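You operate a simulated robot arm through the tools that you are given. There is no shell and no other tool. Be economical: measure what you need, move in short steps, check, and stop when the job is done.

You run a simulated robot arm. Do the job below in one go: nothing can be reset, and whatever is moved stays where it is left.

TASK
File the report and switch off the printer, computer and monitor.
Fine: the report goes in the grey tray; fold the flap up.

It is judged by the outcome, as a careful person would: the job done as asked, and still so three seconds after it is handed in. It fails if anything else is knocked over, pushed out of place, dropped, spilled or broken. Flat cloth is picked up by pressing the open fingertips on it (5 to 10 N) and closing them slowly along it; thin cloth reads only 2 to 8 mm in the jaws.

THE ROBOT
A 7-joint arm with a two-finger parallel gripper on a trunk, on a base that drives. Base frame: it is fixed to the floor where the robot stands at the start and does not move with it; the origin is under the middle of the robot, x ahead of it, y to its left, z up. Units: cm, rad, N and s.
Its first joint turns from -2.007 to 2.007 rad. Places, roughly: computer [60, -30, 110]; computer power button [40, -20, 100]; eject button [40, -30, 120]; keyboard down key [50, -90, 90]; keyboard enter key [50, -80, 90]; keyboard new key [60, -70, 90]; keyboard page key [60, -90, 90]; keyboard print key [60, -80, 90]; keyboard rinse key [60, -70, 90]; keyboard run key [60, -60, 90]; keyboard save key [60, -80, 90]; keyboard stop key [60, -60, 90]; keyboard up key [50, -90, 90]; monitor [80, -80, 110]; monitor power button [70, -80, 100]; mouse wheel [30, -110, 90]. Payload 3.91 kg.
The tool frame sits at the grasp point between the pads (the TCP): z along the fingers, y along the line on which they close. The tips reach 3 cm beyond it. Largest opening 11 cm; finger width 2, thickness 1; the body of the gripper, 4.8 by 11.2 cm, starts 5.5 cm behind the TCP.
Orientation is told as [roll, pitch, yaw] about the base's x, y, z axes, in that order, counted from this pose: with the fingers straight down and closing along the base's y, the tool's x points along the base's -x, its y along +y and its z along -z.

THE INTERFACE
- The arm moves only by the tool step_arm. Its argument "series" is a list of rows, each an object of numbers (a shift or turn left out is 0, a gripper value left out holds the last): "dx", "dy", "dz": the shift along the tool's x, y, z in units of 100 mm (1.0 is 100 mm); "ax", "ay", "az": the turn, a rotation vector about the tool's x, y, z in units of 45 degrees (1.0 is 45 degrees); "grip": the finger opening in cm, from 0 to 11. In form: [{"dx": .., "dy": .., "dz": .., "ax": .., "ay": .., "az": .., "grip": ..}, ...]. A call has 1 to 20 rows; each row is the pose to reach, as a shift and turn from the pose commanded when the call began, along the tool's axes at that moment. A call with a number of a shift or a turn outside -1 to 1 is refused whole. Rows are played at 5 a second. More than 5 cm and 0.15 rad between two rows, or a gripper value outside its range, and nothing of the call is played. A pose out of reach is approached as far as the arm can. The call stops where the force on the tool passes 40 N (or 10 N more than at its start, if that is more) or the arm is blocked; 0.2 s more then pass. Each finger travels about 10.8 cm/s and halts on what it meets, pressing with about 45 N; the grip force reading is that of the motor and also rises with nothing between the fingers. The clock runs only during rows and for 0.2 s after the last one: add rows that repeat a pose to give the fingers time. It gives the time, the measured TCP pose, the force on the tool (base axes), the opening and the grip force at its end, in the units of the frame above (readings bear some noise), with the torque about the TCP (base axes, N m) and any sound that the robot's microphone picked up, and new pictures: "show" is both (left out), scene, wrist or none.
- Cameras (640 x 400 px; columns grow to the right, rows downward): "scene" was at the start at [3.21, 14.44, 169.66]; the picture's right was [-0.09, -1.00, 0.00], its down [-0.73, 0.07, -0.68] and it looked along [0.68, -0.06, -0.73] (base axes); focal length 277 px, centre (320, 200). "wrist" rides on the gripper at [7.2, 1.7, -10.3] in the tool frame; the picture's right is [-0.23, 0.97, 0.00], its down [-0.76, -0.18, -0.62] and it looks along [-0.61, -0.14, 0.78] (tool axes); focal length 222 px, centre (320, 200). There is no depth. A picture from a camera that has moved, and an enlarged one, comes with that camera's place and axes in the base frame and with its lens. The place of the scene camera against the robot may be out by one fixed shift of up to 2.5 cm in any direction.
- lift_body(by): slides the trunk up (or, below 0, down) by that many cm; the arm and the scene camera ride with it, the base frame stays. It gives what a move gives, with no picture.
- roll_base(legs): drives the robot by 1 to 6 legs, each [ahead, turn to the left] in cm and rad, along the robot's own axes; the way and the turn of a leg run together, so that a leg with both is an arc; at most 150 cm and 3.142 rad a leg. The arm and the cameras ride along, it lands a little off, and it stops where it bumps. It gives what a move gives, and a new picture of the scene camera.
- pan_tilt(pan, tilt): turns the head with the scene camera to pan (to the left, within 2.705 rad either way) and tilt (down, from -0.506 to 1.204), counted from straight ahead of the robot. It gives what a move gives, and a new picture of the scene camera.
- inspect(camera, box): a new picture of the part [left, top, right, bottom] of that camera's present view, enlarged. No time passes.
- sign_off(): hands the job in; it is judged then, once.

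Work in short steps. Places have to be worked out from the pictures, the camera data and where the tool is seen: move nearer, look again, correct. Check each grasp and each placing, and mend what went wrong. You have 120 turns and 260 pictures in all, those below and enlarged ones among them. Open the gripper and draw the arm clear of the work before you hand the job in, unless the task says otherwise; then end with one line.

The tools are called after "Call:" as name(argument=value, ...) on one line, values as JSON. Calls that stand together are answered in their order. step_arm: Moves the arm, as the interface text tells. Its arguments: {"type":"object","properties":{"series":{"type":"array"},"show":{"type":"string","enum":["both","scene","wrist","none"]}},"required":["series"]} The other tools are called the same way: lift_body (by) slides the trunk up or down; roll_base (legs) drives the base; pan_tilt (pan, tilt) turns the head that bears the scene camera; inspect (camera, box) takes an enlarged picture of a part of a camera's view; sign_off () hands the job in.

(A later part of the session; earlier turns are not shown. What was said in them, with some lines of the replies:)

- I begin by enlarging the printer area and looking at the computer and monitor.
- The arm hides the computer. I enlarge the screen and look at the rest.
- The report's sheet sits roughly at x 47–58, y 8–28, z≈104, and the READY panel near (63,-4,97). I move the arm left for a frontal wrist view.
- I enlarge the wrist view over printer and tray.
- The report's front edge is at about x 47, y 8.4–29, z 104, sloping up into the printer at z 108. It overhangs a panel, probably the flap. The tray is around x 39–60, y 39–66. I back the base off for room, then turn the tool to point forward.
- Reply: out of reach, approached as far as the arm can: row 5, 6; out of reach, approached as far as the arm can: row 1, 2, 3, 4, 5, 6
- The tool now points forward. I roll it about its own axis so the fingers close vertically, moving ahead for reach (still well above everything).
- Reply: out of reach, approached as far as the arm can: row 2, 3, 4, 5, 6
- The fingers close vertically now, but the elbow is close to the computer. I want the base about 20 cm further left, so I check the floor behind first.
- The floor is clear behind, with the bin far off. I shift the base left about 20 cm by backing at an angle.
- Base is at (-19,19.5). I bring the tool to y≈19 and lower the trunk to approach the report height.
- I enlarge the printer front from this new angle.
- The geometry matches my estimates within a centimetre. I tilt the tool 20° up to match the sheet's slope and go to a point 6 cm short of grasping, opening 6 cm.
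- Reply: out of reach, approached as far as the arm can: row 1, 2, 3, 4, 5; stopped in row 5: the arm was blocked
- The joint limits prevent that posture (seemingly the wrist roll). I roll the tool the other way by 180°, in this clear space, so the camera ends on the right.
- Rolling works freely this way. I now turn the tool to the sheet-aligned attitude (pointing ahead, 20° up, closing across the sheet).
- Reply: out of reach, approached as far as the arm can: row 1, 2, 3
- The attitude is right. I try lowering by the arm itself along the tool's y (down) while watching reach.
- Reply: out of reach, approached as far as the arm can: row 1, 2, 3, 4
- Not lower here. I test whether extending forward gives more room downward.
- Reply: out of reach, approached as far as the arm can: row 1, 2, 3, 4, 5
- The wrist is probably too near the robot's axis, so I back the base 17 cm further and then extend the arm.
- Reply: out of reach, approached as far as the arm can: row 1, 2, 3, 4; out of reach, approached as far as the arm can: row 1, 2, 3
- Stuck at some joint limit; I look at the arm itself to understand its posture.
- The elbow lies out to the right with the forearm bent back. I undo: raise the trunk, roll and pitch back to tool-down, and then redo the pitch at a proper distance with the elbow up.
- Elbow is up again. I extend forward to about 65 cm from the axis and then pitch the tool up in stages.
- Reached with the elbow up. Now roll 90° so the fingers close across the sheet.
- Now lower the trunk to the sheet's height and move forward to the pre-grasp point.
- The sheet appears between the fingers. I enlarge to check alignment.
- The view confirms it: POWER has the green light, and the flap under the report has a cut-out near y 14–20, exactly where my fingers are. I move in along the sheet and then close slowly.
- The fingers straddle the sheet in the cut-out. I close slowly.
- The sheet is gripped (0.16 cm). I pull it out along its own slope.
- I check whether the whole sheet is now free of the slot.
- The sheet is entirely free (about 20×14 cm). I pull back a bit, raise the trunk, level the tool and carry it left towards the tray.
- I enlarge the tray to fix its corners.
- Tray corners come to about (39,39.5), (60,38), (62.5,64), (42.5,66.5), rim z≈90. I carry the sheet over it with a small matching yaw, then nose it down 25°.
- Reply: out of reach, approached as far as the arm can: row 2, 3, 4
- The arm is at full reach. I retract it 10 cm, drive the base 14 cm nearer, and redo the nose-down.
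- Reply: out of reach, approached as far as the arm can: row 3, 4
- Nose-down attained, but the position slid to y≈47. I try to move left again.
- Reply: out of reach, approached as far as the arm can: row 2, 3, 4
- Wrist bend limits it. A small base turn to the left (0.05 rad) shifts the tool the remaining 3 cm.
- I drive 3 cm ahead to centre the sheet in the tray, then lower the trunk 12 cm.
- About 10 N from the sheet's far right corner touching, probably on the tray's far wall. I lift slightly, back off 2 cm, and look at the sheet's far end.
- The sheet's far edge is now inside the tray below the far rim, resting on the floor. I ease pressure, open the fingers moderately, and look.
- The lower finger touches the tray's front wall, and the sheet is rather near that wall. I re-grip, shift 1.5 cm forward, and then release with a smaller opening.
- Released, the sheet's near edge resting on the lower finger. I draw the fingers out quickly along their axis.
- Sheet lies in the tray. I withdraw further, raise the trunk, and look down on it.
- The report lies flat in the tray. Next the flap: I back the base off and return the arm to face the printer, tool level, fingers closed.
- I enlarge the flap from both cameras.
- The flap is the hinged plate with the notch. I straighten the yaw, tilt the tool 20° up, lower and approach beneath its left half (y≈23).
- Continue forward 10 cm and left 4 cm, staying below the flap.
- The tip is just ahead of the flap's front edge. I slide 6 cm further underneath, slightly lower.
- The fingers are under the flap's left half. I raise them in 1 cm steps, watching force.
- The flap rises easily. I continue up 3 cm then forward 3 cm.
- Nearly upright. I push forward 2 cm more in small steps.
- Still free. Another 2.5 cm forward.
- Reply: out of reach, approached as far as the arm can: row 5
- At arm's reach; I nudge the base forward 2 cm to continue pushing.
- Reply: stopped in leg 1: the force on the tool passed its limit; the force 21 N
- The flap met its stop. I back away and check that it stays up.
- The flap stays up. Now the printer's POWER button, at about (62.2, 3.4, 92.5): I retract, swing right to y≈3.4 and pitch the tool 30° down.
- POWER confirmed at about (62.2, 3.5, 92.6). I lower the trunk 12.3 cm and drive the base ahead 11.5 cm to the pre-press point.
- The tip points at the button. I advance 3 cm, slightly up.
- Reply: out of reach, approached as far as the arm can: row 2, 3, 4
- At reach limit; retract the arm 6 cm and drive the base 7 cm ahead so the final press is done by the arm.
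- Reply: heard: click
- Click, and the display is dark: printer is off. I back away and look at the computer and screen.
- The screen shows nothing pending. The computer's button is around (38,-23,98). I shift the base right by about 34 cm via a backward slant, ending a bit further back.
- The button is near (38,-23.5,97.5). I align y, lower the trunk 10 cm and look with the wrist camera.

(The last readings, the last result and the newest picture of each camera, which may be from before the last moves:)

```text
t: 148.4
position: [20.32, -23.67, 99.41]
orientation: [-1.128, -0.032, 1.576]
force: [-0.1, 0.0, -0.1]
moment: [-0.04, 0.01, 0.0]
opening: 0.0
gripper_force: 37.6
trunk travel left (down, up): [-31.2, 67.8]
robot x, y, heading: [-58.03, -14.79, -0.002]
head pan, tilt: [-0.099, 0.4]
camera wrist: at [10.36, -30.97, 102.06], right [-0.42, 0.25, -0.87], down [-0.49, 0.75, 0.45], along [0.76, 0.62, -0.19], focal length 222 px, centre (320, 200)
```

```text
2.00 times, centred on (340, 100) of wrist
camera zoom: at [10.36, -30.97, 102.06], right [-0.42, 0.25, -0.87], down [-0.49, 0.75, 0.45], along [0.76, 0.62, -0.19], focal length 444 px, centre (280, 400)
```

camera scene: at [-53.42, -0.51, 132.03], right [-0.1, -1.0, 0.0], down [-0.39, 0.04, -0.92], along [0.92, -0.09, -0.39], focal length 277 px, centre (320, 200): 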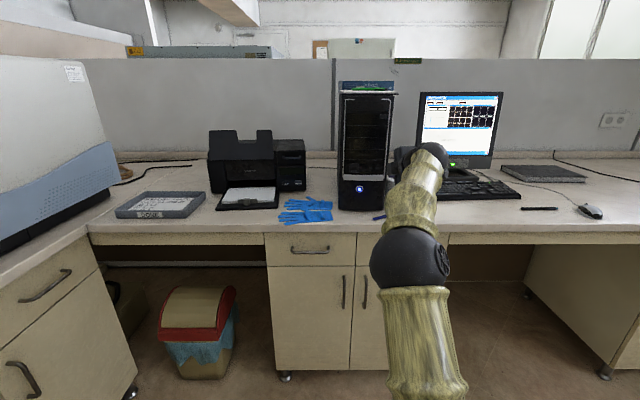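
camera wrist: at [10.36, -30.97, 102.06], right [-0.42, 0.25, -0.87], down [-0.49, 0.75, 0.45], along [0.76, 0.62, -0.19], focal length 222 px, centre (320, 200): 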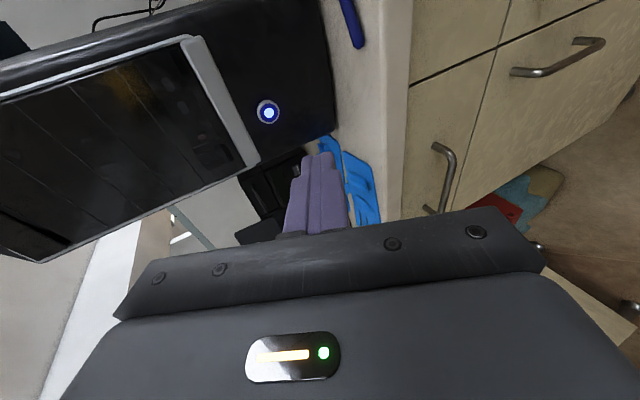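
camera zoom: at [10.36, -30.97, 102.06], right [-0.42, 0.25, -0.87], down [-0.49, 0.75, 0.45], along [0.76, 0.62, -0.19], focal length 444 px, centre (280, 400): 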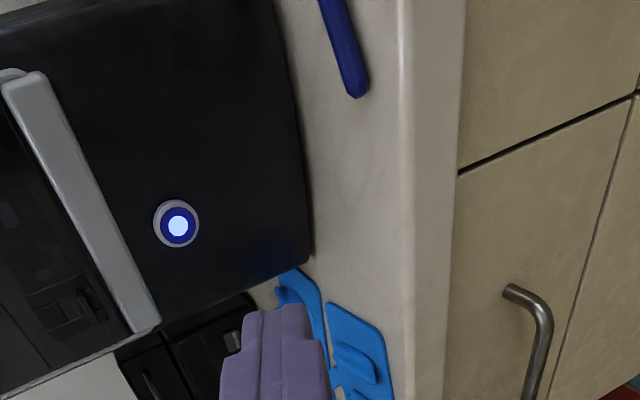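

The button is at (38.2,-23.85,97.7). I draw the arm in 5 cm, align, and drive 17 cm ahead.

Call:
step_arm(series=[{"dz": -0.22, "dy": 0.13, "dx": 0.02}, {"dz": -0.433, "dy": 0.25, "dx": 0.02}], show="none")

Call:
roll_base(legs=[[16.5, 0]])

Call:
step_arm(series=[{"dx": 0}], show="wrist")

Call:
inspect(camera="wrist", box=[200, 0, 480, 200])

```text
t: 149.0
position: [15.18, -23.98, 98.99]
orientation: [-1.126, -0.033, 1.576]
force: [-0.7, -0.5, 0.4]
moment: [0.01, -0.01, 0.01]
opening: 0.0
gripper_force: 37.6
trunk travel left (down, up): [-31.2, 67.8]
robot x, y, heading: [-57.55, -14.63, 0.005]
head pan, tilt: [-0.099, 0.4]
```

```text
t: 150.4
position: [31.96, -23.88, 98.96]
orientation: [-1.125, -0.032, 1.579]
force: [0.0, 0.0, 0.3]
moment: [0.02, 0.0, 0.0]
opening: 0.0
gripper_force: 37.7
trunk travel left (down, up): [-31.2, 67.8]
robot x, y, heading: [-41.33, -14.83, 0.004]
head pan, tilt: [-0.099, 0.4]
camera scene: at [-36.9, -0.46, 122.03], right [-0.1, -1.0, 0.0], down [-0.39, 0.04, -0.92], along [0.92, -0.09, -0.39], focal length 277 px, centre (320, 200)
```

scene: 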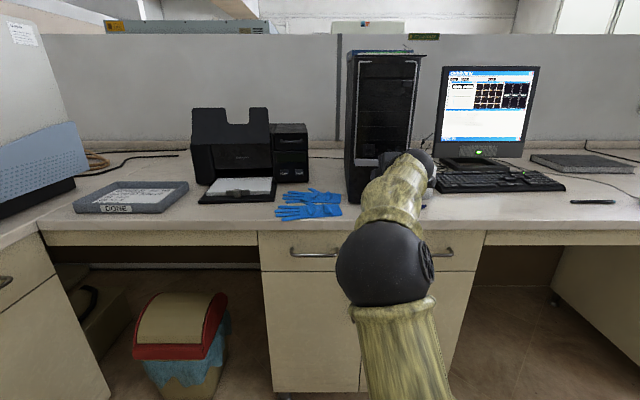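

```text
t: 150.8
position: [31.97, -23.78, 98.95]
orientation: [-1.124, -0.033, 1.579]
force: [-0.7, 0.1, 0.9]
moment: [0.01, 0.0, 0.02]
opening: 0.02
gripper_force: 37.3
trunk travel left (down, up): [-31.2, 67.8]
robot x, y, heading: [-41.57, -14.38, 0.009]
head pan, tilt: [-0.099, 0.4]
camera wrist: at [21.92, -31.07, 101.59], right [-0.42, 0.25, -0.87], down [-0.49, 0.74, 0.45], along [0.76, 0.62, -0.19], focal length 222 px, centre (320, 200)
```

wrist: 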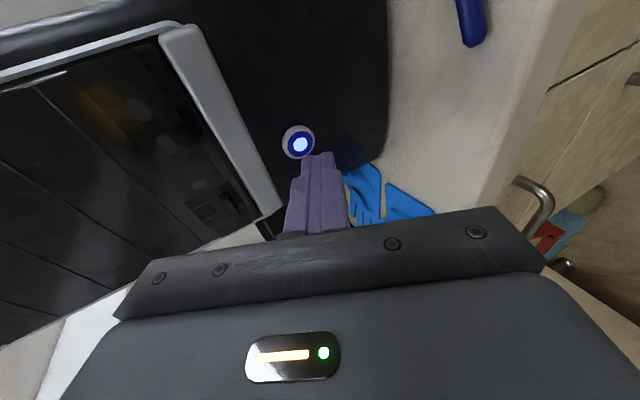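

```text
2.00 times, centred on (340, 100) of wrist
camera zoom: at [21.92, -31.07, 101.59], right [-0.42, 0.25, -0.87], down [-0.49, 0.74, 0.45], along [0.76, 0.62, -0.19], focal length 444 px, centre (280, 400)
```

zoom: 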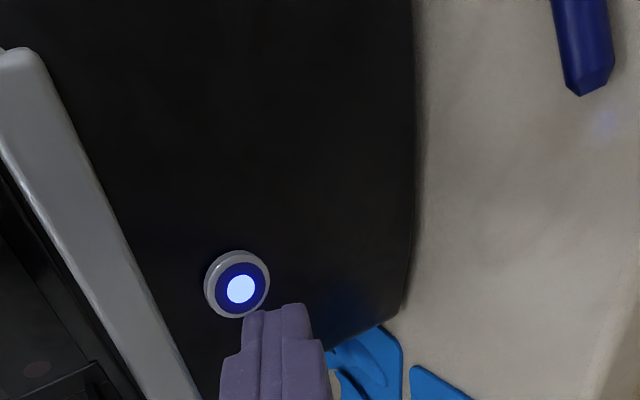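

Aligned. I advance 3.2 cm and listen for a click.

Call:
step_arm(series=[{"dz": 0.1, "dy": -0.047}, {"dz": 0.2, "dy": -0.095}, {"dz": 0.25, "dy": -0.12}, {"dz": 0.29, "dy": -0.138}], show="wrist")

```text
t: 151.8
position: [35.23, -23.8, 98.97]
orientation: [-1.126, -0.031, 1.578]
force: [-1.5, 0.4, -1.2]
moment: [0.0, 0.0, 0.02]
opening: 0.01
gripper_force: 38.0
trunk travel left (down, up): [-31.2, 67.8]
robot x, y, heading: [-41.3, -14.93, 0.002]
head pan, tilt: [-0.099, 0.4]
heard: click
camera wrist: at [25.11, -31.09, 101.61], right [-0.42, 0.25, -0.87], down [-0.49, 0.74, 0.45], along [0.76, 0.62, -0.19], focal length 222 px, centre (320, 200)
```

wrist: 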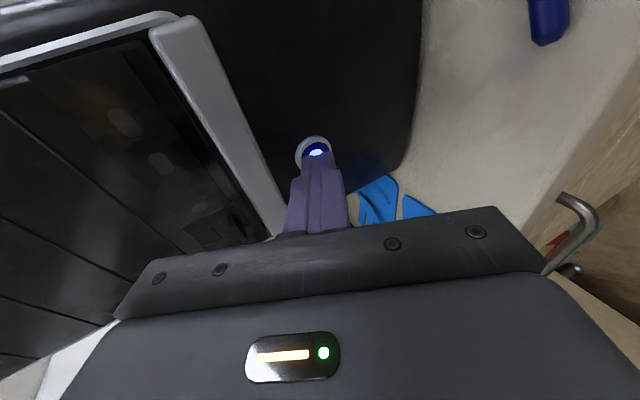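

Click heard, LED still lit. I retract and look at the computer and screen.

Call:
roll_base(legs=[[-15, 0]])

Call:
inspect(camera="scene", box=[320, 60, 540, 220])

Call:
inspect(camera="wrist", box=[200, 0, 480, 200])

```text
t: 153.2
position: [20.16, -23.77, 98.93]
orientation: [-1.127, -0.031, 1.579]
force: [-0.1, 0.3, -0.1]
moment: [-0.01, 0.01, 0.0]
opening: 0.0
gripper_force: 38.2
trunk travel left (down, up): [-31.2, 67.8]
robot x, y, heading: [-56.27, -15.21, 0.004]
head pan, tilt: [-0.099, 0.4]
camera scene: at [-51.85, -0.51, 122.04], right [-0.1, -1.0, 0.0], down [-0.39, 0.04, -0.92], along [0.92, -0.09, -0.39], focal length 277 px, centre (320, 200)
```

scene: 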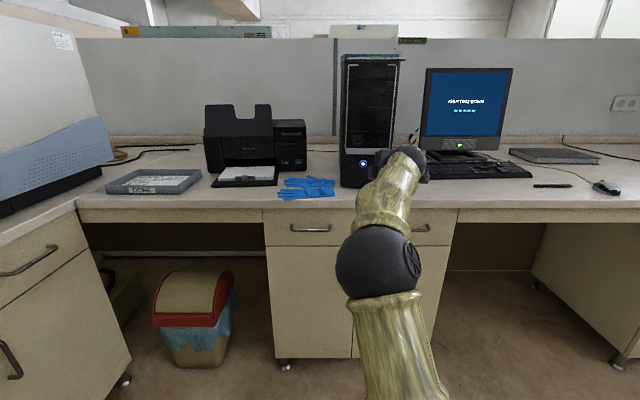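

```text
2.50 times, centred on (430, 140) of scene
camera zoom: at [-51.85, -0.51, 122.04], right [-0.1, -1.0, 0.0], down [-0.39, 0.04, -0.92], along [0.92, -0.09, -0.39], focal length 691 px, centre (45, 350)
```

zoom: 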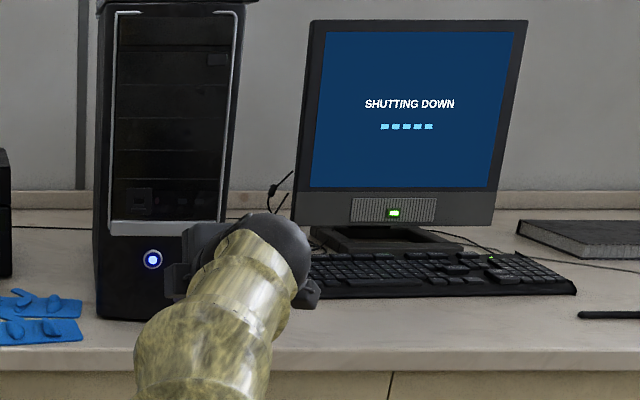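

```text
2.00 times, centred on (340, 100) of wrist
camera zoom: at [10.22, -31.03, 101.61], right [-0.42, 0.25, -0.87], down [-0.49, 0.74, 0.45], along [0.76, 0.62, -0.19], focal length 444 px, centre (280, 400)
```

zoom: 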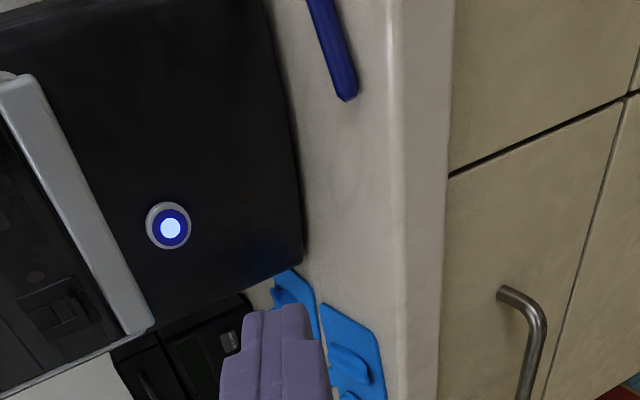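

The computer is shutting down properly. Meanwhile I shift the base about 55 cm to the right for the monitor (turn right, drive, turn back).

Call:
roll_base(legs=[[-6, 0], [0, -1.571], [56, 0], [0, 1.571]])

Call:
inspect(camera="scene", box=[160, 40, 400, 220])

```text
t: 164.6
position: [15.36, -78.44, 98.95]
orientation: [-1.125, -0.031, 1.596]
force: [0.3, -0.4, -0.4]
moment: [0.03, -0.02, 0.01]
opening: 0.0
gripper_force: 37.6
trunk travel left (down, up): [-31.2, 67.8]
robot x, y, heading: [-61.23, -70.7, 0.021]
head pan, tilt: [-0.099, 0.4]
camera scene: at [-57.01, -56.5, 122.03], right [-0.08, -1.0, 0.0], down [-0.39, 0.03, -0.92], along [0.92, -0.07, -0.39], focal length 277 px, centre (320, 200)
```

scene: 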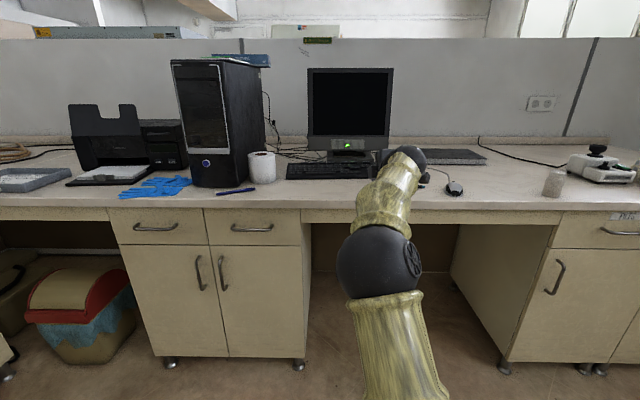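

```text
2.22 times, centred on (280, 130) of scene
camera zoom: at [-57.01, -56.5, 122.03], right [-0.08, -1.0, 0.0], down [-0.39, 0.03, -0.92], along [0.92, -0.07, -0.39], focal length 615 px, centre (409, 356)
```

zoom: 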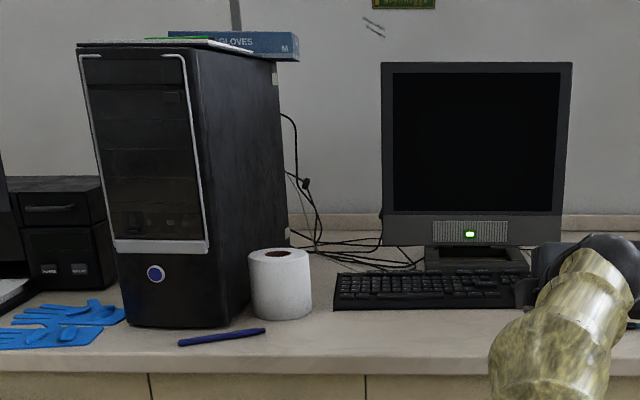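

The computer is off; the monitor's light is still on, at about (71.7,-79.3,95). I straighten the heading and drive towards it, stopping short to look.

Call:
roll_base(legs=[[0, -0.021], [42, 0]])

Call:
step_arm(series=[{"dx": 0}], show="wrist")

Call:
inspect(camera="wrist", box=[200, 0, 480, 200])

```text
t: 167.5
position: [57.25, -80.04, 98.98]
orientation: [-1.126, -0.032, 1.575]
force: [-0.6, -0.8, 0.2]
moment: [0.02, -0.01, -0.01]
opening: 0.02
gripper_force: 38.0
trunk travel left (down, up): [-31.2, 67.8]
robot x, y, heading: [-19.22, -71.13, 0.003]
head pan, tilt: [-0.099, 0.4]
camera scene: at [-14.79, -56.51, 122.03], right [-0.1, -1.0, 0.0], down [-0.39, 0.04, -0.92], along [0.92, -0.09, -0.39], focal length 277 px, centre (320, 200)
```

scene: 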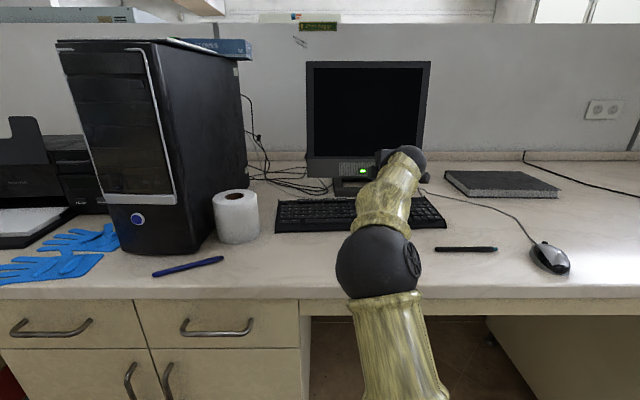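

```text
t: 167.9
position: [57.2, -79.97, 98.95]
orientation: [-1.125, -0.031, 1.574]
force: [-0.8, -0.4, -0.2]
moment: [0.01, 0.03, 0.0]
opening: 0.0
gripper_force: 37.6
trunk travel left (down, up): [-31.2, 67.8]
robot x, y, heading: [-19.14, -70.65, 0.001]
head pan, tilt: [-0.099, 0.4]
camera wrist: at [47.17, -87.27, 101.61], right [-0.42, 0.25, -0.87], down [-0.49, 0.75, 0.45], along [0.76, 0.62, -0.19], focal length 222 px, centre (320, 200)
```

wrist: 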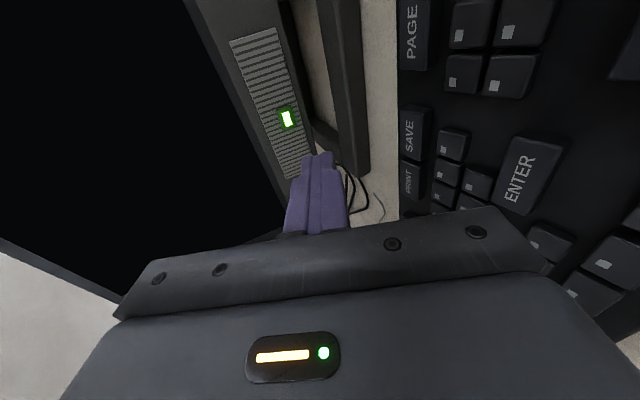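

```text
2.00 times, centred on (340, 100) of wrist
camera zoom: at [47.17, -87.27, 101.61], right [-0.42, 0.25, -0.87], down [-0.49, 0.75, 0.45], along [0.76, 0.62, -0.19], focal length 444 px, centre (280, 400)
```

zoom: 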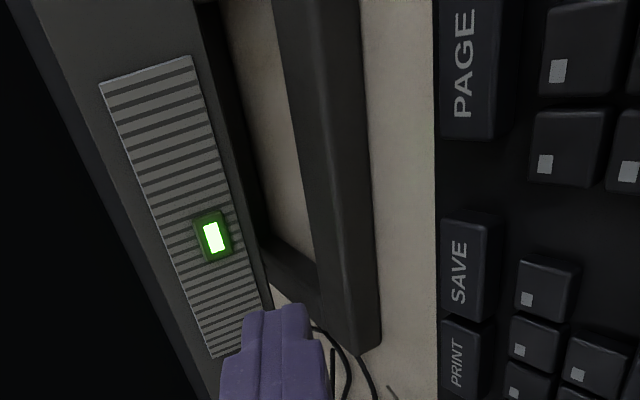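

The button is at about (71.6,-79.8,96.2). I lower 1.4 cm and drive 7 cm nearer, then check.

Call:
lift_body(by=-1.4)

Call:
roll_base(legs=[[8, 0]])

Call:
step_arm(series=[{"dx": 0}], show="none")

Call:
inspect(camera="wrist", box=[200, 0, 480, 200])

```text
t: 168.5
position: [57.08, -79.9, 97.48]
orientation: [-1.127, -0.031, 1.575]
force: [-0.1, 0.6, -0.5]
moment: [-0.01, -0.01, -0.02]
opening: 0.0
gripper_force: 38.4
trunk travel left (down, up): [-29.8, 69.2]
robot x, y, heading: [-19.17, -70.63, 0.002]
head pan, tilt: [-0.099, 0.4]
```

```text
t: 169.6
position: [65.36, -79.92, 97.55]
orientation: [-1.126, -0.032, 1.577]
force: [-0.4, 0.7, -0.9]
moment: [-0.01, 0.0, -0.01]
opening: 0.0
gripper_force: 37.7
trunk travel left (down, up): [-29.8, 69.2]
robot x, y, heading: [-11.07, -70.85, -0.001]
head pan, tilt: [-0.099, 0.4]
camera scene: at [-6.65, -56.5, 120.63], right [-0.1, -1.0, 0.0], down [-0.39, 0.04, -0.92], along [0.92, -0.09, -0.39], focal length 277 px, centre (320, 200)
```

scene: 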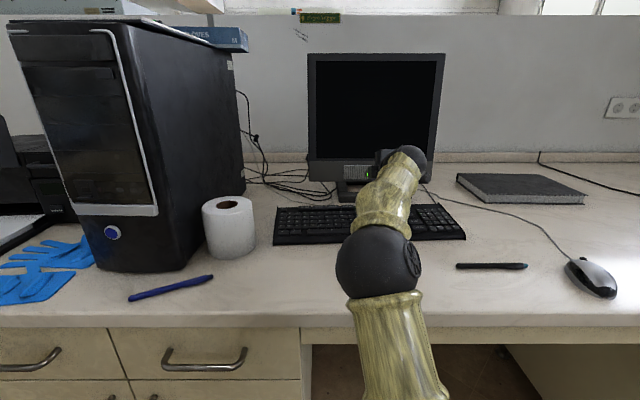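

```text
t: 170.0
position: [65.27, -79.94, 97.54]
orientation: [-1.126, -0.032, 1.573]
force: [-0.3, -0.1, -0.6]
moment: [0.0, -0.02, -0.02]
opening: 0.0
gripper_force: 37.6
trunk travel left (down, up): [-29.8, 69.2]
robot x, y, heading: [-11.11, -70.78, 0.004]
head pan, tilt: [-0.099, 0.4]
```

```text
2.00 times, centred on (340, 100) of wrist
camera zoom: at [55.34, -87.22, 100.2], right [-0.42, 0.25, -0.87], down [-0.49, 0.75, 0.45], along [0.76, 0.62, -0.19], focal length 444 px, centre (280, 400)
```

zoom: 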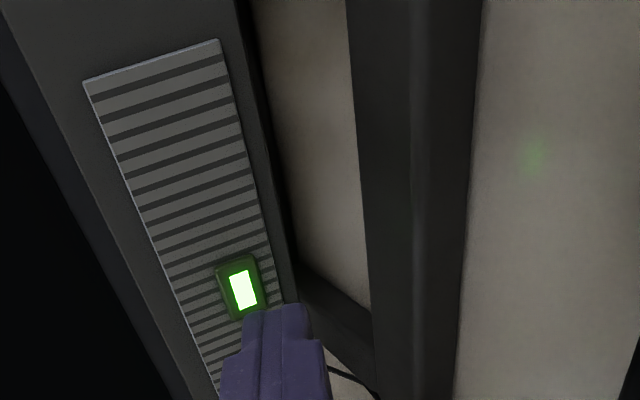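

Same geometry as before: 3.5 cm to go, aligned. I press.

Call:
step_arm(series=[{"dz": 0.1, "dy": -0.047}, {"dz": 0.2, "dy": -0.095}, {"dz": 0.25, "dy": -0.12}, {"dz": 0.29, "dy": -0.138}], show="wrist")

```text
t: 171.0
position: [68.54, -79.98, 97.55]
orientation: [-1.125, -0.032, 1.576]
force: [0.2, -0.6, 0.2]
moment: [-0.01, 0.04, -0.01]
opening: 0.0
gripper_force: 38.0
trunk travel left (down, up): [-29.8, 69.2]
robot x, y, heading: [-11.13, -70.73, 0.002]
head pan, tilt: [-0.099, 0.4]
camera wrist: at [58.54, -87.22, 100.18], right [-0.42, 0.25, -0.87], down [-0.49, 0.75, 0.45], along [0.76, 0.62, -0.19], focal length 222 px, centre (320, 200)
```

wrist: 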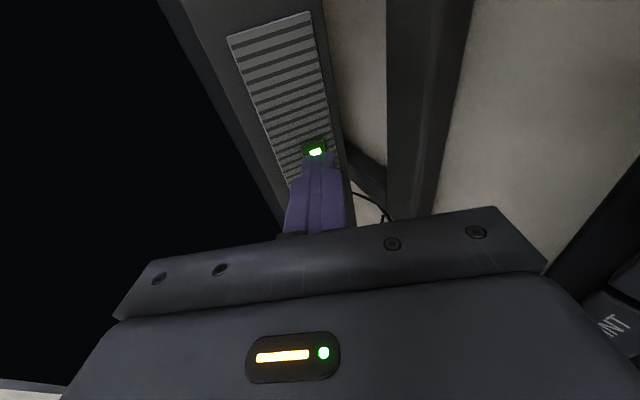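

Not touching yet; I advance in 0.2 cm steps, up to 0.8 cm more.

Call:
step_arm(series=[{"dz": 0.018, "dy": -0.009}, {"dz": 0.036, "dy": -0.017}], show="none")

Call:
inspect(camera="wrist", box=[240, 80, 400, 200])

```text
t: 171.6
position: [69.08, -79.95, 97.66]
orientation: [-1.125, -0.032, 1.576]
force: [-0.1, 0.3, -0.2]
moment: [0.0, 0.0, 0.03]
opening: 0.02
gripper_force: 37.9
trunk travel left (down, up): [-29.8, 69.2]
robot x, y, heading: [-11.09, -70.83, -0.0]
head pan, tilt: [-0.099, 0.4]
```

```text
3.33 times, centred on (320, 140) of wrist
camera zoom: at [58.95, -87.21, 100.19], right [-0.42, 0.25, -0.87], down [-0.49, 0.75, 0.45], along [0.76, 0.62, -0.19], focal length 740 px, centre (320, 400)
```

zoom: 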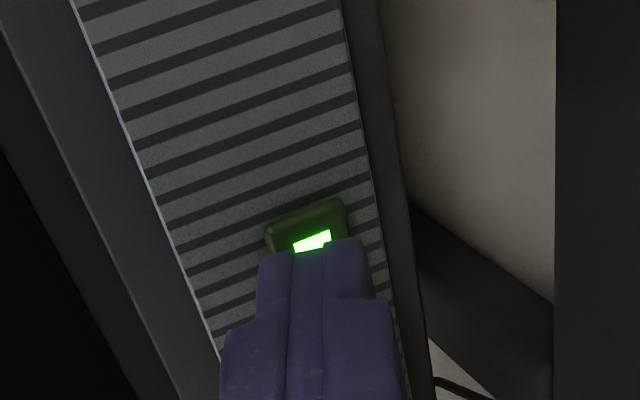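

Call:
step_arm(series=[{"dz": 0.02, "dy": -0.01}, {"dz": 0.04, "dy": -0.02}], show="none")

Call:
inspect(camera="wrist", box=[240, 80, 400, 200])

```text
t: 172.2
position: [69.49, -79.93, 97.46]
orientation: [-1.125, -0.033, 1.575]
force: [-0.8, -0.5, 0.1]
moment: [0.02, -0.01, 0.03]
opening: 0.02
gripper_force: 37.6
trunk travel left (down, up): [-29.8, 69.2]
robot x, y, heading: [-11.22, -70.4, -0.003]
head pan, tilt: [-0.099, 0.4]
```

```text
3.33 times, centred on (320, 140) of wrist
camera zoom: at [59.4, -87.22, 100.15], right [-0.42, 0.25, -0.87], down [-0.49, 0.75, 0.45], along [0.76, 0.62, -0.19], focal length 740 px, centre (320, 400)
```

zoom: 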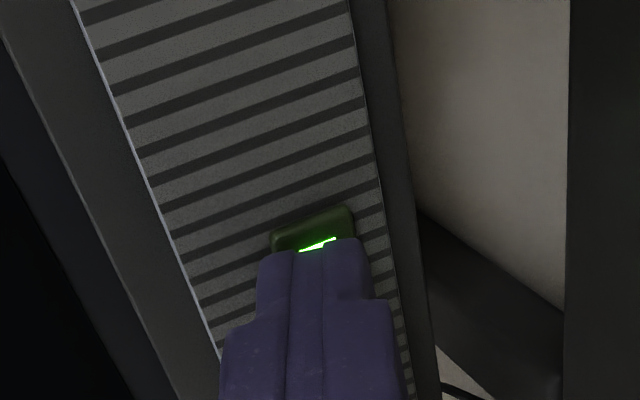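

Still approaching and well centred; a bit further.

Call:
step_arm(series=[{"dz": 0.015, "dy": -0.007}, {"dz": 0.03, "dy": -0.014}, {"dz": 0.045, "dy": -0.021}], show="none")

Call:
inspect(camera="wrist", box=[240, 80, 400, 200])

```text
t: 173.0
position: [69.93, -80.02, 97.66]
orientation: [-1.126, -0.032, 1.574]
force: [-3.0, 0.0, -0.1]
moment: [-0.02, 0.0, -0.04]
opening: 0.0
gripper_force: 37.5
trunk travel left (down, up): [-29.8, 69.2]
robot x, y, heading: [-10.91, -71.09, -0.0]
head pan, tilt: [-0.099, 0.4]
heard: click
```

```text
3.33 times, centred on (320, 140) of wrist
camera zoom: at [59.84, -87.22, 100.25], right [-0.42, 0.25, -0.87], down [-0.49, 0.75, 0.45], along [0.76, 0.62, -0.19], focal length 740 px, centre (320, 400)
```

zoom: 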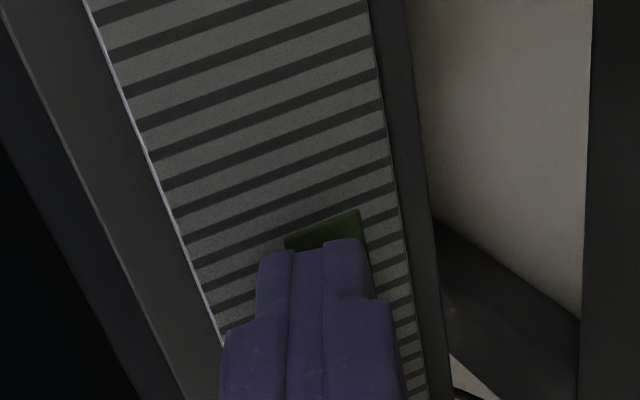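

Clicked. I retract the base well back and check everything, opening the gripper.

Call:
roll_base(legs=[[-60, 0]])

Call:
step_arm(series=[{"grip": 3}, {"grip": 6}, {"grip": 6}], show="none")

Call:
pan_tilt(pan=0.4, tilt=0.35)

Call:
inspect(camera="scene", box=[0, 100, 320, 300])

Call:
inspect(camera="scene", box=[320, 60, 640, 260])

```text
t: 176.4
position: [9.87, -80.1, 97.39]
orientation: [-1.126, -0.031, 1.574]
force: [0.4, -0.4, -0.6]
moment: [-0.02, -0.02, -0.02]
opening: 0.02
gripper_force: 37.0
trunk travel left (down, up): [-29.8, 69.2]
robot x, y, heading: [-71.13, -71.06, 0.003]
head pan, tilt: [-0.099, 0.4]
camera scene: at [-66.71, -56.6, 120.63], right [-0.1, -1.0, 0.0], down [-0.39, 0.04, -0.92], along [0.92, -0.09, -0.39], focal length 277 px, centre (320, 200)
```

scene: 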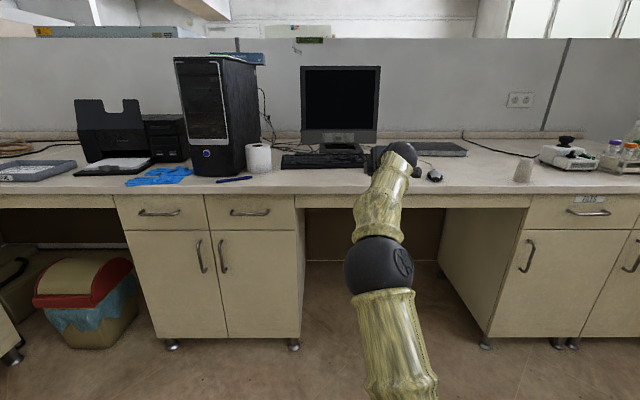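

```text
t: 177.2
position: [9.69, -80.03, 97.55]
orientation: [-1.126, -0.032, 1.574]
force: [-0.2, 0.6, 0.9]
moment: [0.0, 0.0, -0.01]
opening: 6.01
gripper_force: 0.1
trunk travel left (down, up): [-29.8, 69.2]
robot x, y, heading: [-71.56, -71.33, 0.005]
head pan, tilt: [-0.099, 0.4]
```

```text
t: 178.1
position: [9.78, -80.08, 97.59]
orientation: [-1.125, -0.032, 1.574]
force: [0.6, 0.3, 0.5]
moment: [-0.02, 0.02, 0.01]
opening: 6.02
gripper_force: 0.2
trunk travel left (down, up): [-29.8, 69.2]
robot x, y, heading: [-71.33, -70.58, 0.001]
head pan, tilt: [0.4, 0.351]
camera scene: at [-67.36, -52.07, 121.09], right [0.39, -0.92, 0.0], down [-0.32, -0.13, -0.94], along [0.86, 0.37, -0.34], focal length 277 px, centre (320, 200)
```

scene: 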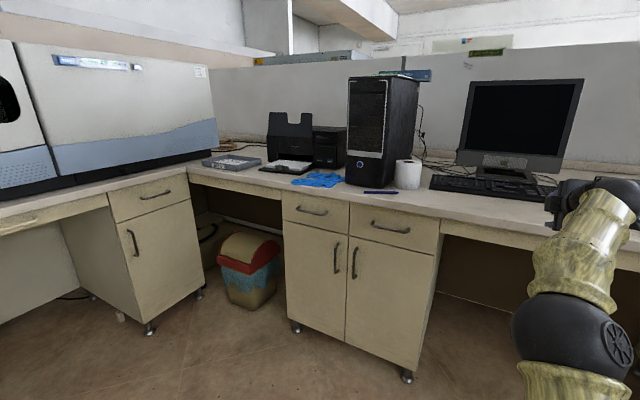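

```text
2.00 times, centred on (160, 200) of scene
camera zoom: at [-67.36, -52.07, 121.09], right [0.39, -0.92, 0.0], down [-0.32, -0.13, -0.94], along [0.86, 0.37, -0.34], focal length 553 px, centre (640, 200)
```

zoom: 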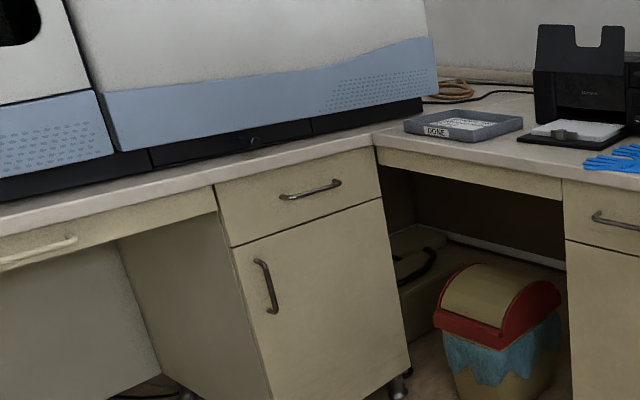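

```text
2.00 times, centred on (480, 160) of scene
camera zoom: at [-67.36, -52.07, 121.09], right [0.39, -0.92, 0.0], down [-0.32, -0.13, -0.94], along [0.86, 0.37, -0.34], focal length 553 px, centre (0, 280)
```

zoom: 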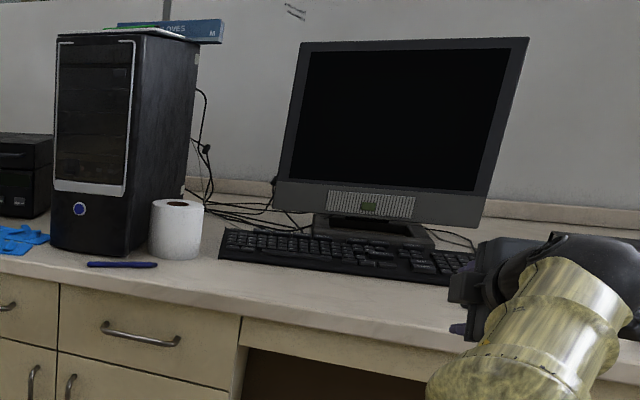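

The printer, computer and monitor are all dark, the report lies in the tray, the flap stays up, and nothing else looks moved. The gripper is open and clear, so I hand in.

Call:
sign_off()

```text
The job is handed in.
```

The report is filed in the grey tray, the printer flap is folded up, and the printer, computer and monitor are switched off.
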